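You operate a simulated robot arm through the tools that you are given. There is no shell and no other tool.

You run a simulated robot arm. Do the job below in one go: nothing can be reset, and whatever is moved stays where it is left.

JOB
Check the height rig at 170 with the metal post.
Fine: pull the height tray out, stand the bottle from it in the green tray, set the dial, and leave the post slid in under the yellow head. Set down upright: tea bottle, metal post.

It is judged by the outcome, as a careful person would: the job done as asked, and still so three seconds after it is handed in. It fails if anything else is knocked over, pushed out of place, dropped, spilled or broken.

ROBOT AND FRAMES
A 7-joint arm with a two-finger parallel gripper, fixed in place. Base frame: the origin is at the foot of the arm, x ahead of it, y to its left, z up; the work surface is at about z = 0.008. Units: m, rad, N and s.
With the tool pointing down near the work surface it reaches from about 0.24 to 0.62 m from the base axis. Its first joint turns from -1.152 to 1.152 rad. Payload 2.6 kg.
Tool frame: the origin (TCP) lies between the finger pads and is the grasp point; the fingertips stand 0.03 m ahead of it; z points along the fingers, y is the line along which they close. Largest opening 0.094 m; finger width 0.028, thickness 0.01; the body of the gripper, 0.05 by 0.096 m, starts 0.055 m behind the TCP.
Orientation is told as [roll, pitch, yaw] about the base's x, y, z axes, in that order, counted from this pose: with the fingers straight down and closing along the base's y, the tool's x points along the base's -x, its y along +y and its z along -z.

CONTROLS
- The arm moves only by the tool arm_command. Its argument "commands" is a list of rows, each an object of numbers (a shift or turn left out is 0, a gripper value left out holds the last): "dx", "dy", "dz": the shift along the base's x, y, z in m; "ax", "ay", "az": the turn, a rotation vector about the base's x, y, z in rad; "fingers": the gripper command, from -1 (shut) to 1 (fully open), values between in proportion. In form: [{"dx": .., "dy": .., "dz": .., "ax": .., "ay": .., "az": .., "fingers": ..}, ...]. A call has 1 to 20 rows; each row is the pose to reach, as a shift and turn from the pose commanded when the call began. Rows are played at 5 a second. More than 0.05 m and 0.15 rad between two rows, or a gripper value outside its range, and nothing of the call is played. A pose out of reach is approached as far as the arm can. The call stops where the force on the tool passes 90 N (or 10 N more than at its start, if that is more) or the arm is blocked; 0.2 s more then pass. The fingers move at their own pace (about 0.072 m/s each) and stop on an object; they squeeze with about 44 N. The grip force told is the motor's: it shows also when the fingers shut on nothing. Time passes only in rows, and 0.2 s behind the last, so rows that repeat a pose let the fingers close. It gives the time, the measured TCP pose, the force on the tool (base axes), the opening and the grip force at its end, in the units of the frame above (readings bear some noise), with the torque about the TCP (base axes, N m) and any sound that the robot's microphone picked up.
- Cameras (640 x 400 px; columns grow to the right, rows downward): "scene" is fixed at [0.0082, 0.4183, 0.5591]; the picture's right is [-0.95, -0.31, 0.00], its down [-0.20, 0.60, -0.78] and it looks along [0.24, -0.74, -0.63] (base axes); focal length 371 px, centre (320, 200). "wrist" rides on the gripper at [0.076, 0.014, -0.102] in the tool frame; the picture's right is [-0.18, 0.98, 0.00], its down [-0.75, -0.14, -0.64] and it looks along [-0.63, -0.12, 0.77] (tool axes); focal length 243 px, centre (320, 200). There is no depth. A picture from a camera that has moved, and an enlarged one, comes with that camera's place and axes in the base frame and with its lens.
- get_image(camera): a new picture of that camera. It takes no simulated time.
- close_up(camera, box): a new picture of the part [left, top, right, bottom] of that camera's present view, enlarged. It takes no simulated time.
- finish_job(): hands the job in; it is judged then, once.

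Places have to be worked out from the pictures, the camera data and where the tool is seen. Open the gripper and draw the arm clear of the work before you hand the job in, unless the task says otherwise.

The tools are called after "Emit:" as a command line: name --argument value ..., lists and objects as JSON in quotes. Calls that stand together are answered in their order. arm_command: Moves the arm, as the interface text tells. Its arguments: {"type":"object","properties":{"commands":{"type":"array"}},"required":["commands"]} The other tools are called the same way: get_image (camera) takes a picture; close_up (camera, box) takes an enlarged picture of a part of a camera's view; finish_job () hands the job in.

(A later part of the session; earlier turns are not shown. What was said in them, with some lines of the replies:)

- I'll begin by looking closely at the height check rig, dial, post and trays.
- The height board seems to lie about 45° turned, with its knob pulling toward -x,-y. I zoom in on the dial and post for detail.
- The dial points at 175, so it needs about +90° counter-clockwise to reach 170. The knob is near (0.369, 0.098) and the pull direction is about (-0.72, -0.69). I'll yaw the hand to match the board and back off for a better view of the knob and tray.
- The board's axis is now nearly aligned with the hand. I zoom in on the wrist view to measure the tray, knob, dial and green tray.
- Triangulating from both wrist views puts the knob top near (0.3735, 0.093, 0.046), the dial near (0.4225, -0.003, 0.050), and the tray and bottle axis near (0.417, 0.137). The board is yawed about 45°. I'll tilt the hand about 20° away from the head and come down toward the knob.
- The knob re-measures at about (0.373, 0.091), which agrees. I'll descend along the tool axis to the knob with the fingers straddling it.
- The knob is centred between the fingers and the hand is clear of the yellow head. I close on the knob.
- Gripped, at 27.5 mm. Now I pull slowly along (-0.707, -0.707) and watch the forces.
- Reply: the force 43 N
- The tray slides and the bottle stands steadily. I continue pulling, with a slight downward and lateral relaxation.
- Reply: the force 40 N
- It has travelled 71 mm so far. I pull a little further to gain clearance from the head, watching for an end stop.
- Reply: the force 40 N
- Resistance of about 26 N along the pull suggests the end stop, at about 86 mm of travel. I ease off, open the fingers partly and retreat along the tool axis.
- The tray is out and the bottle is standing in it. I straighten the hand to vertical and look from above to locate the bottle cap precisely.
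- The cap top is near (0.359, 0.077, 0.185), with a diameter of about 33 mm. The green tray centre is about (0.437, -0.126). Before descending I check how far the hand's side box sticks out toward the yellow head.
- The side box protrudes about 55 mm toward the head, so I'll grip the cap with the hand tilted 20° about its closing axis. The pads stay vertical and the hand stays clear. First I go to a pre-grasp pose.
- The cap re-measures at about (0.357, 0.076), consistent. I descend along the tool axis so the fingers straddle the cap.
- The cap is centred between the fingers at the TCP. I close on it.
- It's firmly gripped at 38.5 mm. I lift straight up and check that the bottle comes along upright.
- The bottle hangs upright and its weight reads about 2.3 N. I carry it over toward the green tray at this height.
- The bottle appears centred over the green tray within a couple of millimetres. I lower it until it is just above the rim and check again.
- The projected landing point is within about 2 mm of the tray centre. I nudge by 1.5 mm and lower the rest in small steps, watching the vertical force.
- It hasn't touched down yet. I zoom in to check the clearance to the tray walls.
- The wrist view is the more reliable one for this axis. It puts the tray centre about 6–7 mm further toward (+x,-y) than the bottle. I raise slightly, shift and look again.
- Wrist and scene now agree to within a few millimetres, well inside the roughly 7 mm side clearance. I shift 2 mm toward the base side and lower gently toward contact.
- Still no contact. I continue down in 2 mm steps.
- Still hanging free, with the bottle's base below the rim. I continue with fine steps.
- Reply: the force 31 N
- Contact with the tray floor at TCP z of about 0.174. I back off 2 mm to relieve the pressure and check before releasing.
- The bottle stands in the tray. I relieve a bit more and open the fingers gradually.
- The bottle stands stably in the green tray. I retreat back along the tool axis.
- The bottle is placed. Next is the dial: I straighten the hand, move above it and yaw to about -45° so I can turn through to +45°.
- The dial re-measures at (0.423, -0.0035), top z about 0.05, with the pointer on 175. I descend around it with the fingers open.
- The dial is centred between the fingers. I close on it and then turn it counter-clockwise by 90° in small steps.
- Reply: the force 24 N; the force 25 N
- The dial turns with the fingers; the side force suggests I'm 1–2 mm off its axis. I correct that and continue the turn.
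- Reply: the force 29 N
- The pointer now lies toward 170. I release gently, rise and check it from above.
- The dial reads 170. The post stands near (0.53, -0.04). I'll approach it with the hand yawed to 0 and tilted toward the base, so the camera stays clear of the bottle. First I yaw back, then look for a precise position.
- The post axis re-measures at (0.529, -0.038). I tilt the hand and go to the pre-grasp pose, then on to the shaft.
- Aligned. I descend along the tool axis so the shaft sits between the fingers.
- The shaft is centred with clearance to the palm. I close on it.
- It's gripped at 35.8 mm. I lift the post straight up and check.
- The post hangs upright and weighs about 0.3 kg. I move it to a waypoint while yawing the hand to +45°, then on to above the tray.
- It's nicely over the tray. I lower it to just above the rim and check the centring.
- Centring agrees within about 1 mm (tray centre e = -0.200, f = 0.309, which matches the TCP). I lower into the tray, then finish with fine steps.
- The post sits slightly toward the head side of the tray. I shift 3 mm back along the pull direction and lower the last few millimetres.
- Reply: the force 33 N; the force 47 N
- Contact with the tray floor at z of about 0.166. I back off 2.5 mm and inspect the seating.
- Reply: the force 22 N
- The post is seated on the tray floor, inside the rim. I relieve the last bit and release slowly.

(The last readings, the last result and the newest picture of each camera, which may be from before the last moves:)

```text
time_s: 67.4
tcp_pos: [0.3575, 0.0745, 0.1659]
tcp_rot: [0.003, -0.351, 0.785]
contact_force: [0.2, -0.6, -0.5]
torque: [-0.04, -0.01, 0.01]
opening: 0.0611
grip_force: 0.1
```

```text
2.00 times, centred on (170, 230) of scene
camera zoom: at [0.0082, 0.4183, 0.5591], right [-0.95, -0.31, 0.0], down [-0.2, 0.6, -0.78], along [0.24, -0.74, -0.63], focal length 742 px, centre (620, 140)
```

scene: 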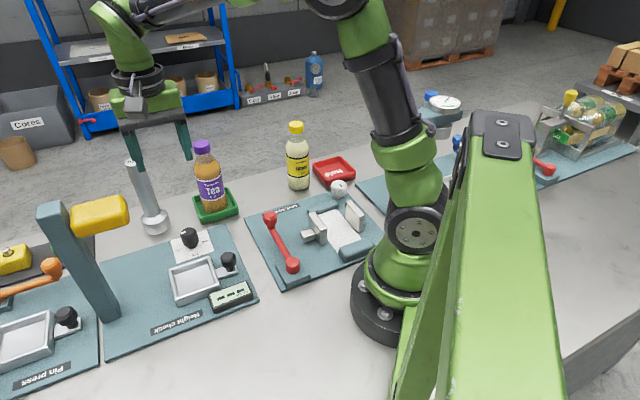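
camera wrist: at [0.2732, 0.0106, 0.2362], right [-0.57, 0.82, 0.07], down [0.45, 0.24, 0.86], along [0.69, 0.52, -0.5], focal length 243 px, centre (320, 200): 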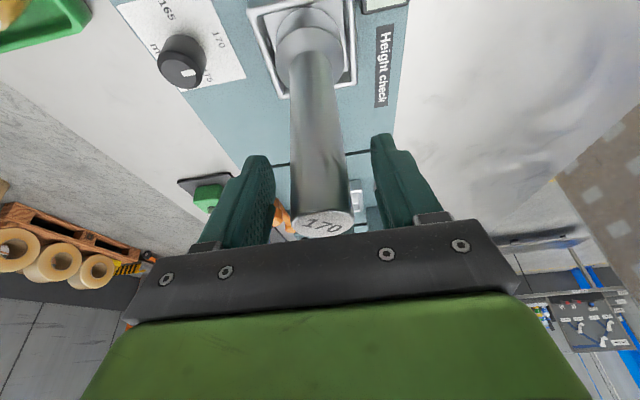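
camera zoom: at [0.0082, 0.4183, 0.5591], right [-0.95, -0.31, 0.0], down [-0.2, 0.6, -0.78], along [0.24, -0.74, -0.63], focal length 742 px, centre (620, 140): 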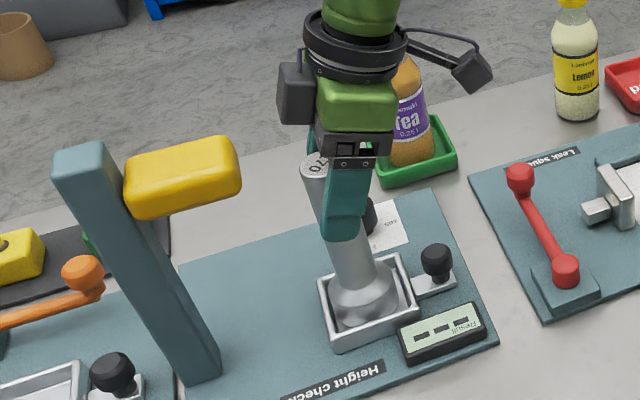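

The post stands free and upright in the tray. I retreat, then go back to the pre-grasp pose for the tray knob.

Emit:
arm_command --commands '[{"dx": -0.003, "dy": -0.003, "dz": 0.012}, {"dx": -0.01, "dy": -0.01, "dz": 0.04}, {"dx": -0.02, "dy": -0.02, "dz": 0.078}, {"dx": -0.03, "dy": -0.03, "dz": 0.115}, {"dx": -0.045, "dy": -0.045, "dz": 0.12}, {"dx": -0.065, "dy": -0.065, "dz": 0.11}, {"dx": -0.0745, "dy": -0.076, "dz": 0.085}, {"dx": -0.0745, "dy": -0.076, "dz": 0.085, "fingers": 0.1}, {"dx": -0.0745, "dy": -0.076, "dz": 0.085}]'

Emit:
get_image --camera "wrist"

Emit:
get_image --camera "scene"

```text
time_s: 69.4
tcp_pos: [0.2842, -0.0012, 0.2511]
tcp_rot: [0.003, -0.35, 0.785]
contact_force: [0.4, -0.1, 0.2]
torque: [0.05, -0.01, -0.01]
opening: 0.0514
grip_force: 0.1
```

```text
taken
camera wrist: at [0.1995, -0.0659, 0.3218], right [-0.57, 0.82, 0.07], down [0.45, 0.24, 0.86], along [0.69, 0.52, -0.5], focal length 243 px, centre (320, 200)
```

wrist: 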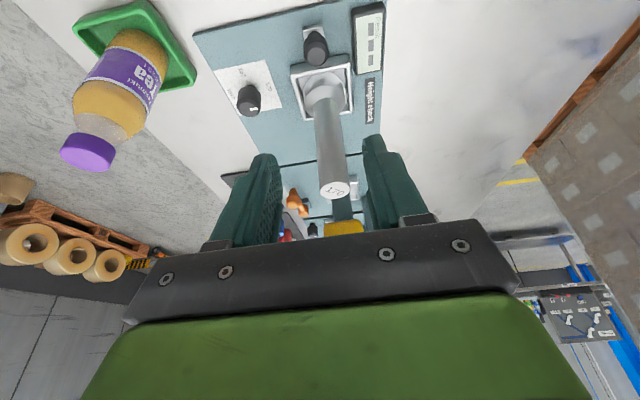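

```text
taken
```

scene: 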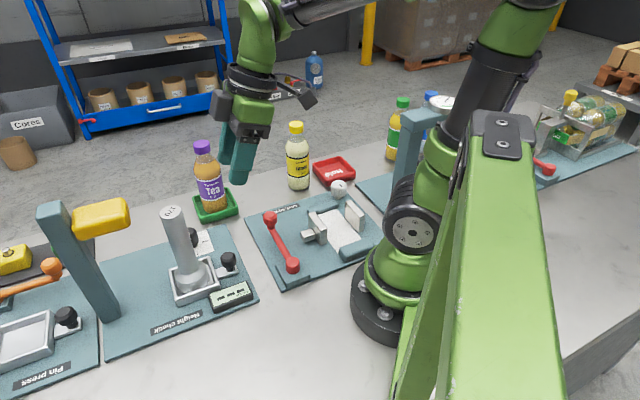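

Everything looks right, and the knob re-measures at (0.312, 0.029). I descend onto it again with the fingers straddling.

Emit:
arm_command --commands '[{"dz": -0.035}, {"dz": -0.07}, {"dx": 0.007, "dy": 0.0085, "dz": -0.11}, {"dx": 0.016, "dy": 0.0175, "dz": -0.15}, {"dx": 0.023, "dy": 0.0245, "dz": -0.178}, {"dx": 0.0285, "dy": 0.03, "dz": -0.2}, {"dx": 0.0285, "dy": 0.03, "dz": -0.2}]'

Emit:
get_image --camera "wrist"

Emit:
close_up --camera "scene" --box '[30, 150, 270, 330]'

```text
time_s: 71.0
tcp_pos: [0.3131, 0.0291, 0.0504]
tcp_rot: [0.004, -0.348, 0.785]
contact_force: [-0.3, 0.5, 0.8]
torque: [-0.05, 0.01, 0.01]
opening: 0.052
grip_force: 0.0
```

```text
taken
camera wrist: at [0.2273, -0.0354, 0.1216], right [-0.57, 0.82, 0.07], down [0.45, 0.24, 0.86], along [0.69, 0.52, -0.5], focal length 243 px, centre (320, 200)
```

wrist: 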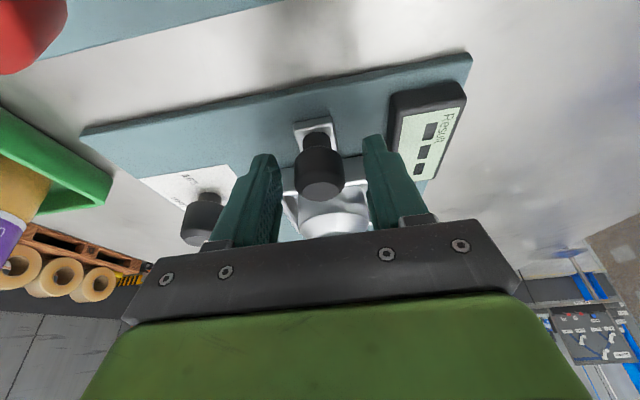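

```text
2.22 times, centred on (150, 240) of scene
camera zoom: at [0.0082, 0.4183, 0.5591], right [-0.95, -0.31, 0.0], down [-0.2, 0.6, -0.78], along [0.24, -0.74, -0.63], focal length 824 px, centre (698, 111)
```

zoom: 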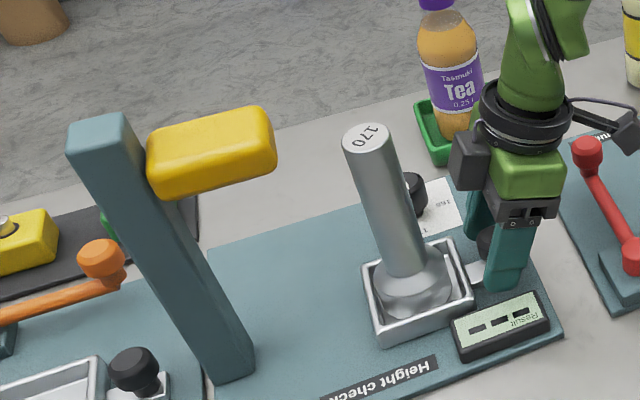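

Knob between the fingers again. I close and begin pushing the tray in slowly.

Emit:
arm_command --commands '[{"fingers": -0.3}, {"fingers": -1}, {"fingers": -1}, {"fingers": -1}]'

Emit:
arm_command --commands '[{"dx": 0.001, "dy": 0.001}, {"dx": 0.0025, "dy": 0.0025}, {"dx": 0.005, "dy": 0.005}, {"dx": 0.0075, "dy": 0.0075}, {"dx": 0.01, "dy": 0.01}, {"dx": 0.0125, "dy": 0.0125}, {"dx": 0.015, "dy": 0.015}, {"dx": 0.0175, "dy": 0.0175}, {"dx": 0.019, "dy": 0.019}, {"dx": 0.02, "dy": 0.02}, {"dx": 0.02, "dy": 0.02}]'

Emit:
close_up --camera "scene" --box '[30, 150, 270, 330]'

Emit:
get_image --camera "wrist"

```text
time_s: 72.0
tcp_pos: [0.3119, 0.0292, 0.0521]
tcp_rot: [0.004, -0.347, 0.785]
contact_force: [6.7, 0.8, -10.1]
torque: [-0.05, -0.07, 0.02]
opening: 0.0275
grip_force: 45.3
```

```text
time_s: 74.4
tcp_pos: [0.3315, 0.0492, 0.0507]
tcp_rot: [0.003, -0.353, 0.787]
contact_force: [-6.0, 7.1, 32.6]
torque: [0.17, 0.06, -0.03]
opening: 0.0276
grip_force: 44.8
```

```text
2.22 times, centred on (150, 240) of scene
camera zoom: at [0.008, 0.4182, 0.5591], right [-0.95, -0.31, 0.0], down [-0.2, 0.6, -0.78], along [0.24, -0.74, -0.63], focal length 824 px, centre (698, 111)
```

zoom: 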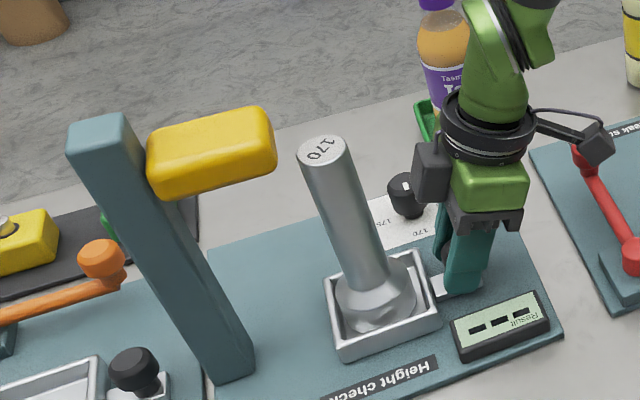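

```text
taken
camera wrist: at [0.2478, -0.0152, 0.1214], right [-0.57, 0.82, 0.07], down [0.44, 0.24, 0.86], along [0.69, 0.52, -0.5], focal length 243 px, centre (320, 200)
```

wrist: 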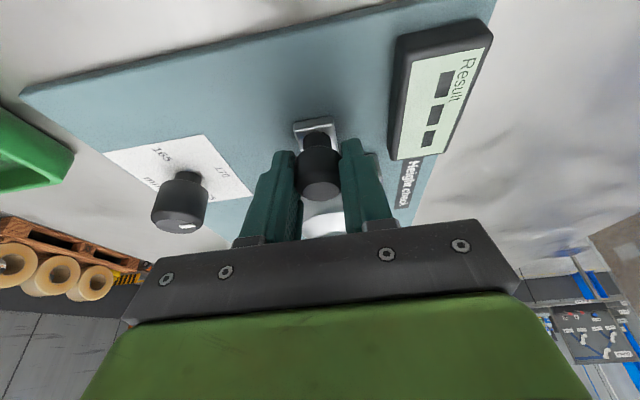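

The slide moves smoothly. I continue a bit more and check the post top against the head's underside before it goes under.

Emit:
arm_command --commands '[{"dx": 0.001, "dy": 0.0015, "dz": 0.0008}, {"dx": 0.003, "dy": 0.0035, "dz": 0.0008}, {"dx": 0.005, "dy": 0.0055, "dz": 0.0008}, {"dx": 0.007, "dy": 0.0075, "dz": 0.0008}, {"dx": 0.0085, "dy": 0.009, "dz": 0.0008}, {"dx": 0.0085, "dy": 0.009, "dz": 0.0008}]'

Emit:
close_up --camera "scene" --box '[70, 180, 190, 270]'

```text
time_s: 75.8
tcp_pos: [0.3398, 0.0573, 0.0514]
tcp_rot: [0.001, -0.349, 0.785]
contact_force: [4.5, -4.7, 4.0]
torque: [-0.12, -0.09, -0.01]
opening: 0.0276
grip_force: 44.4
```

```text
4.44 times, centred on (130, 225) of scene
camera zoom: at [0.0082, 0.4183, 0.5591], right [-0.95, -0.31, 0.0], down [-0.2, 0.6, -0.78], along [0.24, -0.74, -0.63], focal length 1648 px, centre (1164, 89)
```

zoom: 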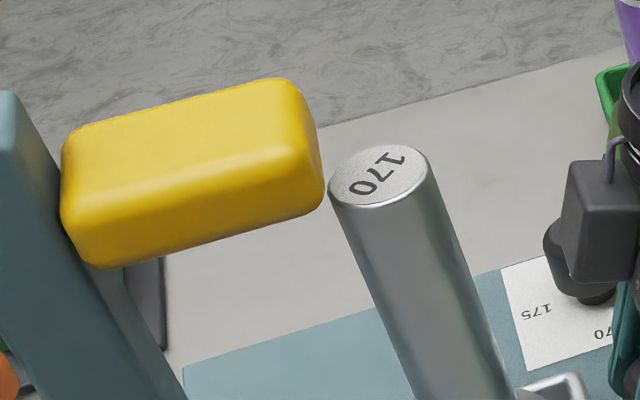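

The post top is clearly lower than the head's underside, by about 1 cm. I continue pushing in slowly.

Emit:
arm_command --commands '[{"dx": 0.0015, "dy": 0.001}, {"dx": 0.0035, "dy": 0.003}, {"dx": 0.0055, "dy": 0.005}, {"dx": 0.0075, "dy": 0.007}, {"dx": 0.0095, "dy": 0.009}, {"dx": 0.0115, "dy": 0.011}, {"dx": 0.0125, "dy": 0.012}, {"dx": 0.0125, "dy": 0.012}]'

Emit:
close_up --camera "scene" --box '[50, 180, 210, 320]'

```text
time_s: 77.6
tcp_pos: [0.3525, 0.0704, 0.0504]
tcp_rot: [0.004, -0.349, 0.787]
contact_force: [7.2, -7.7, -9.8]
torque: [-0.16, -0.04, -0.03]
opening: 0.0275
grip_force: 44.8
```

```text
2.86 times, centred on (130, 250) of scene
camera zoom: at [0.0082, 0.4183, 0.5591], right [-0.95, -0.31, 0.0], down [-0.2, 0.6, -0.78], along [0.24, -0.74, -0.63], focal length 1060 px, centre (863, 57)
```

zoom: 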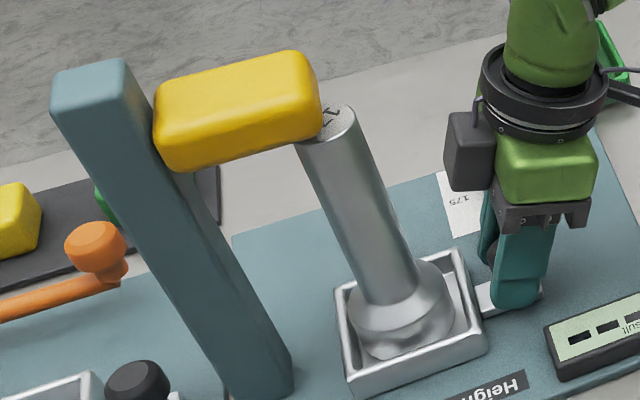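

The post is sliding under the head without resistance. I continue toward the fully-in position (knob near (0.373, 0.090)).

Emit:
arm_command --commands '[{"dx": 0.002, "dy": 0.0015}, {"dx": 0.004, "dy": 0.0035}, {"dx": 0.0065, "dy": 0.006}, {"dx": 0.009, "dy": 0.0085}, {"dx": 0.0115, "dy": 0.011}, {"dx": 0.0135, "dy": 0.013}, {"dx": 0.016, "dy": 0.0155}, {"dx": 0.018, "dy": 0.0175}, {"dx": 0.018, "dy": 0.0175}]'

Emit:
close_up --camera "scene" --box '[50, 180, 210, 320]'

```text
time_s: 79.6
tcp_pos: [0.3703, 0.0867, 0.0513]
tcp_rot: [0.003, -0.349, 0.788]
contact_force: [3.1, 1.8, -7.4]
torque: [0.19, -0.08, -0.19]
opening: 0.0276
grip_force: 45.2
```

```text
2.86 times, centred on (130, 250) of scene
camera zoom: at [0.0082, 0.4183, 0.5591], right [-0.95, -0.31, 0.0], down [-0.2, 0.6, -0.78], along [0.24, -0.74, -0.63], focal length 1060 px, centre (863, 57)
```

zoom: 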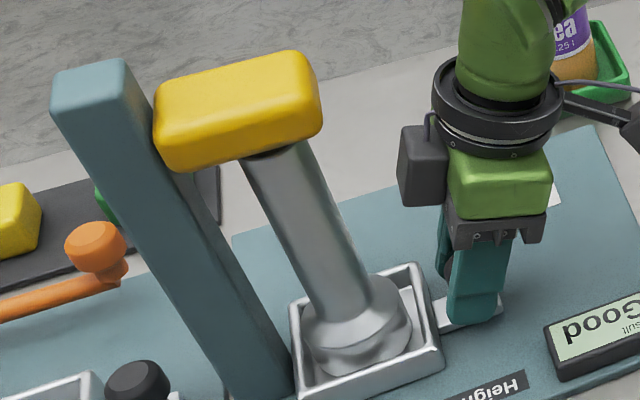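

The display now reads "Good". I push the last few millimetres to the original fully-in position.

Emit:
arm_command --commands '[{"dx": 0.001, "dy": 0.0012}, {"dx": 0.0022, "dy": 0.0026}, {"dx": 0.003, "dy": 0.0034}, {"dx": 0.003, "dy": 0.0034}]'

Emit:
close_up --camera "scene" --box '[50, 180, 270, 330]'

Emit:
get_image --camera "wrist"

```text
time_s: 80.6
tcp_pos: [0.374, 0.09, 0.0509]
tcp_rot: [0.007, -0.348, 0.782]
contact_force: [-25.4, -16.4, 27.8]
torque: [-0.21, 0.47, 0.02]
opening: 0.0274
grip_force: 44.8
```

```text
2.67 times, centred on (160, 255) of scene
camera zoom: at [0.0081, 0.4182, 0.5591], right [-0.95, -0.31, 0.0], down [-0.2, 0.6, -0.78], along [0.24, -0.74, -0.63], focal length 989 px, centre (747, 53)
```

zoom: 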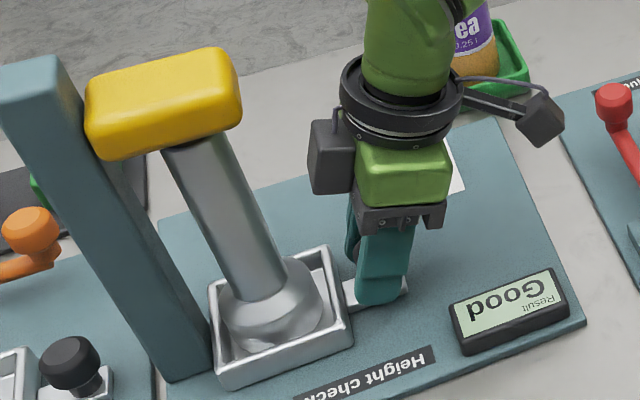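

```text
taken
camera wrist: at [0.288, 0.0252, 0.1215], right [-0.57, 0.82, 0.07], down [0.45, 0.24, 0.86], along [0.69, 0.52, -0.51], focal length 243 px, centre (320, 200)
```

wrist: 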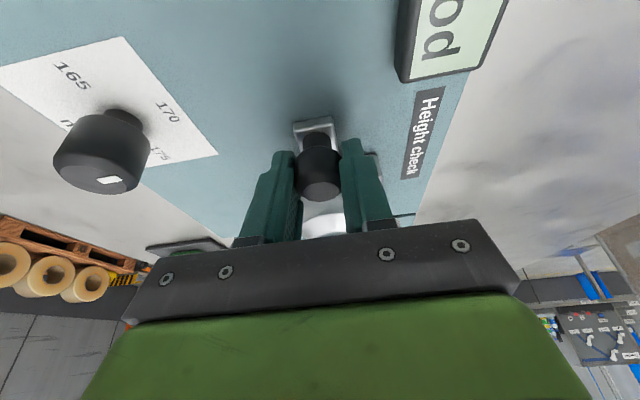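

The tray is at its inner stop and the display says Good. I ease the push, release the knob and retreat along the tool axis.

Emit:
arm_command --commands '[{"dx": -0.001, "dy": -0.001}, {"dx": -0.001, "dy": -0.001, "fingers": -0.2}, {"dx": -0.001, "dy": -0.001, "fingers": 0.1}, {"dx": -0.001, "dy": -0.001, "fingers": 0.1}, {"dx": -0.006, "dy": -0.006, "dz": 0.02}, {"dx": -0.015, "dy": -0.015, "dz": 0.055}, {"dx": -0.025, "dy": -0.025, "dz": 0.095}, {"dx": -0.045, "dy": -0.045, "dz": 0.13}, {"dx": -0.07, "dy": -0.07, "dz": 0.16}, {"dx": -0.09, "dy": -0.09, "dz": 0.2}, {"dx": -0.09, "dy": -0.09, "dz": 0.2}]'

Emit:
get_image --camera "scene"

Emit:
get_image --camera "wrist"

Emit:
close_up --camera "scene" --box '[30, 130, 270, 330]'

```text
time_s: 83.0
tcp_pos: [0.284, 0.0004, 0.2535]
tcp_rot: [0.004, -0.348, 0.787]
contact_force: [0.1, 0.5, 0.7]
torque: [0.01, -0.03, 0.01]
opening: 0.0516
grip_force: 0.1
```

```text
taken
```

scene: 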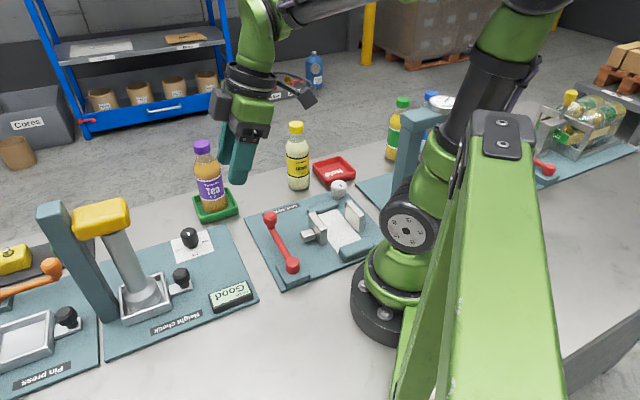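

```text
taken
camera wrist: at [0.199, -0.0636, 0.3239], right [-0.57, 0.82, 0.07], down [0.45, 0.24, 0.86], along [0.69, 0.52, -0.5], focal length 243 px, centre (320, 200)
```

wrist: 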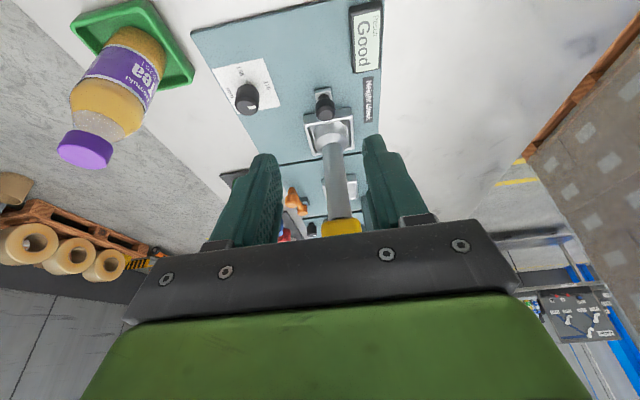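

```text
2.00 times, centred on (150, 230) of scene
camera zoom: at [0.0082, 0.4183, 0.5591], right [-0.95, -0.31, 0.0], down [-0.2, 0.6, -0.78], along [0.24, -0.74, -0.63], focal length 742 px, centre (660, 140)
```

zoom: 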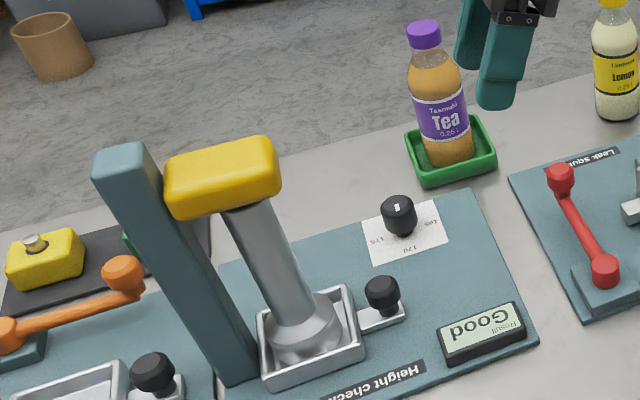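

Everything reads as required: dial at 170, post under the head, bottle in the green tray and display "Good". I open the gripper fully, raise the arm clear and take a last look at the bottle.

Emit:
arm_command --commands '[{"dz": 0.03, "fingers": 1}, {"dz": 0.06, "dx": -0.005, "fingers": 1}, {"dz": 0.09, "dx": -0.005, "fingers": 1}, {"dz": 0.09, "dx": -0.005, "fingers": 1}]'

Emit:
close_up --camera "scene" --box '[150, 120, 270, 240]'

Emit:
close_up --camera "scene" --box '[40, 180, 260, 330]'

```text
time_s: 84.0
tcp_pos: [0.2802, -0.0009, 0.3424]
tcp_rot: [0.003, -0.352, 0.784]
contact_force: [-0.7, 0.1, -0.2]
torque: [0.0, 0.02, -0.01]
opening: 0.0943
grip_force: 0.0
```

```text
3.33 times, centred on (210, 180) of scene
camera zoom: at [0.0082, 0.4183, 0.5591], right [-0.95, -0.31, 0.0], down [-0.2, 0.6, -0.78], along [0.24, -0.74, -0.63], focal length 1236 px, centre (687, 267)
```

zoom: 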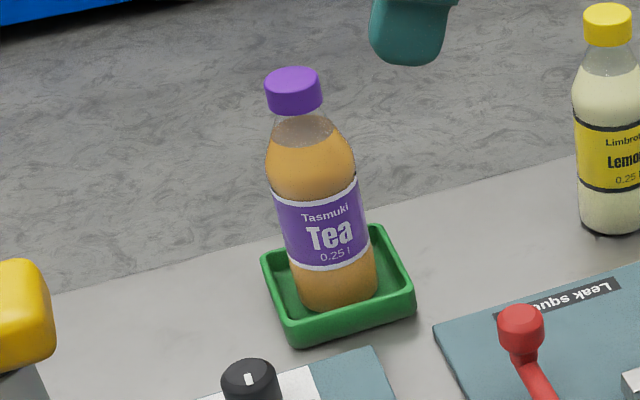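

```text
2.67 times, centred on (150, 255) of scene
camera zoom: at [0.0082, 0.4183, 0.5591], right [-0.95, -0.31, 0.0], down [-0.2, 0.6, -0.78], along [0.24, -0.74, -0.63], focal length 989 px, centre (773, 53)
```

zoom: 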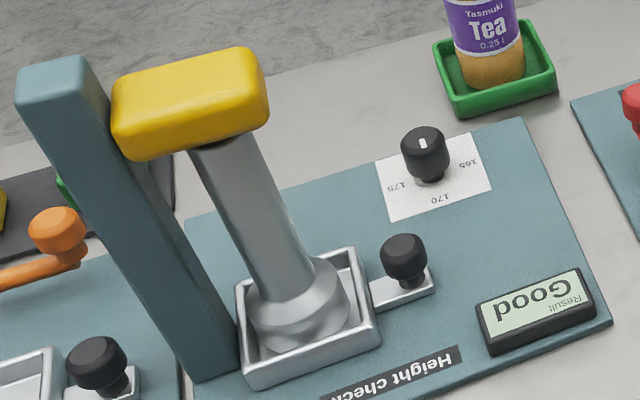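

The bottle stands upright in the green tray. The post is upright under the yellow head, the dial is on 170, and the arm is clear with the gripper open. I hand the job in.

Emit:
finish_job

```text
The job is handed in.
```

The height rig check at 170 is done, and the rig's display reads "Good" with the post in place.

- **Tea bottle:** I pulled the height tray out to its stop and moved the bottle to the green tray, where it stands upright.
- **Dial:** It was on 175. I turned it a quarter turn to 170, and the pictures show the pointer on 170.
- **Metal post:** It stands upright in the height tray, which is pushed fully back in under the yellow head.

Nothing else was moved or knocked over in the pictures I took. I left the gripper open and the arm clear of the work when I handed the job in.
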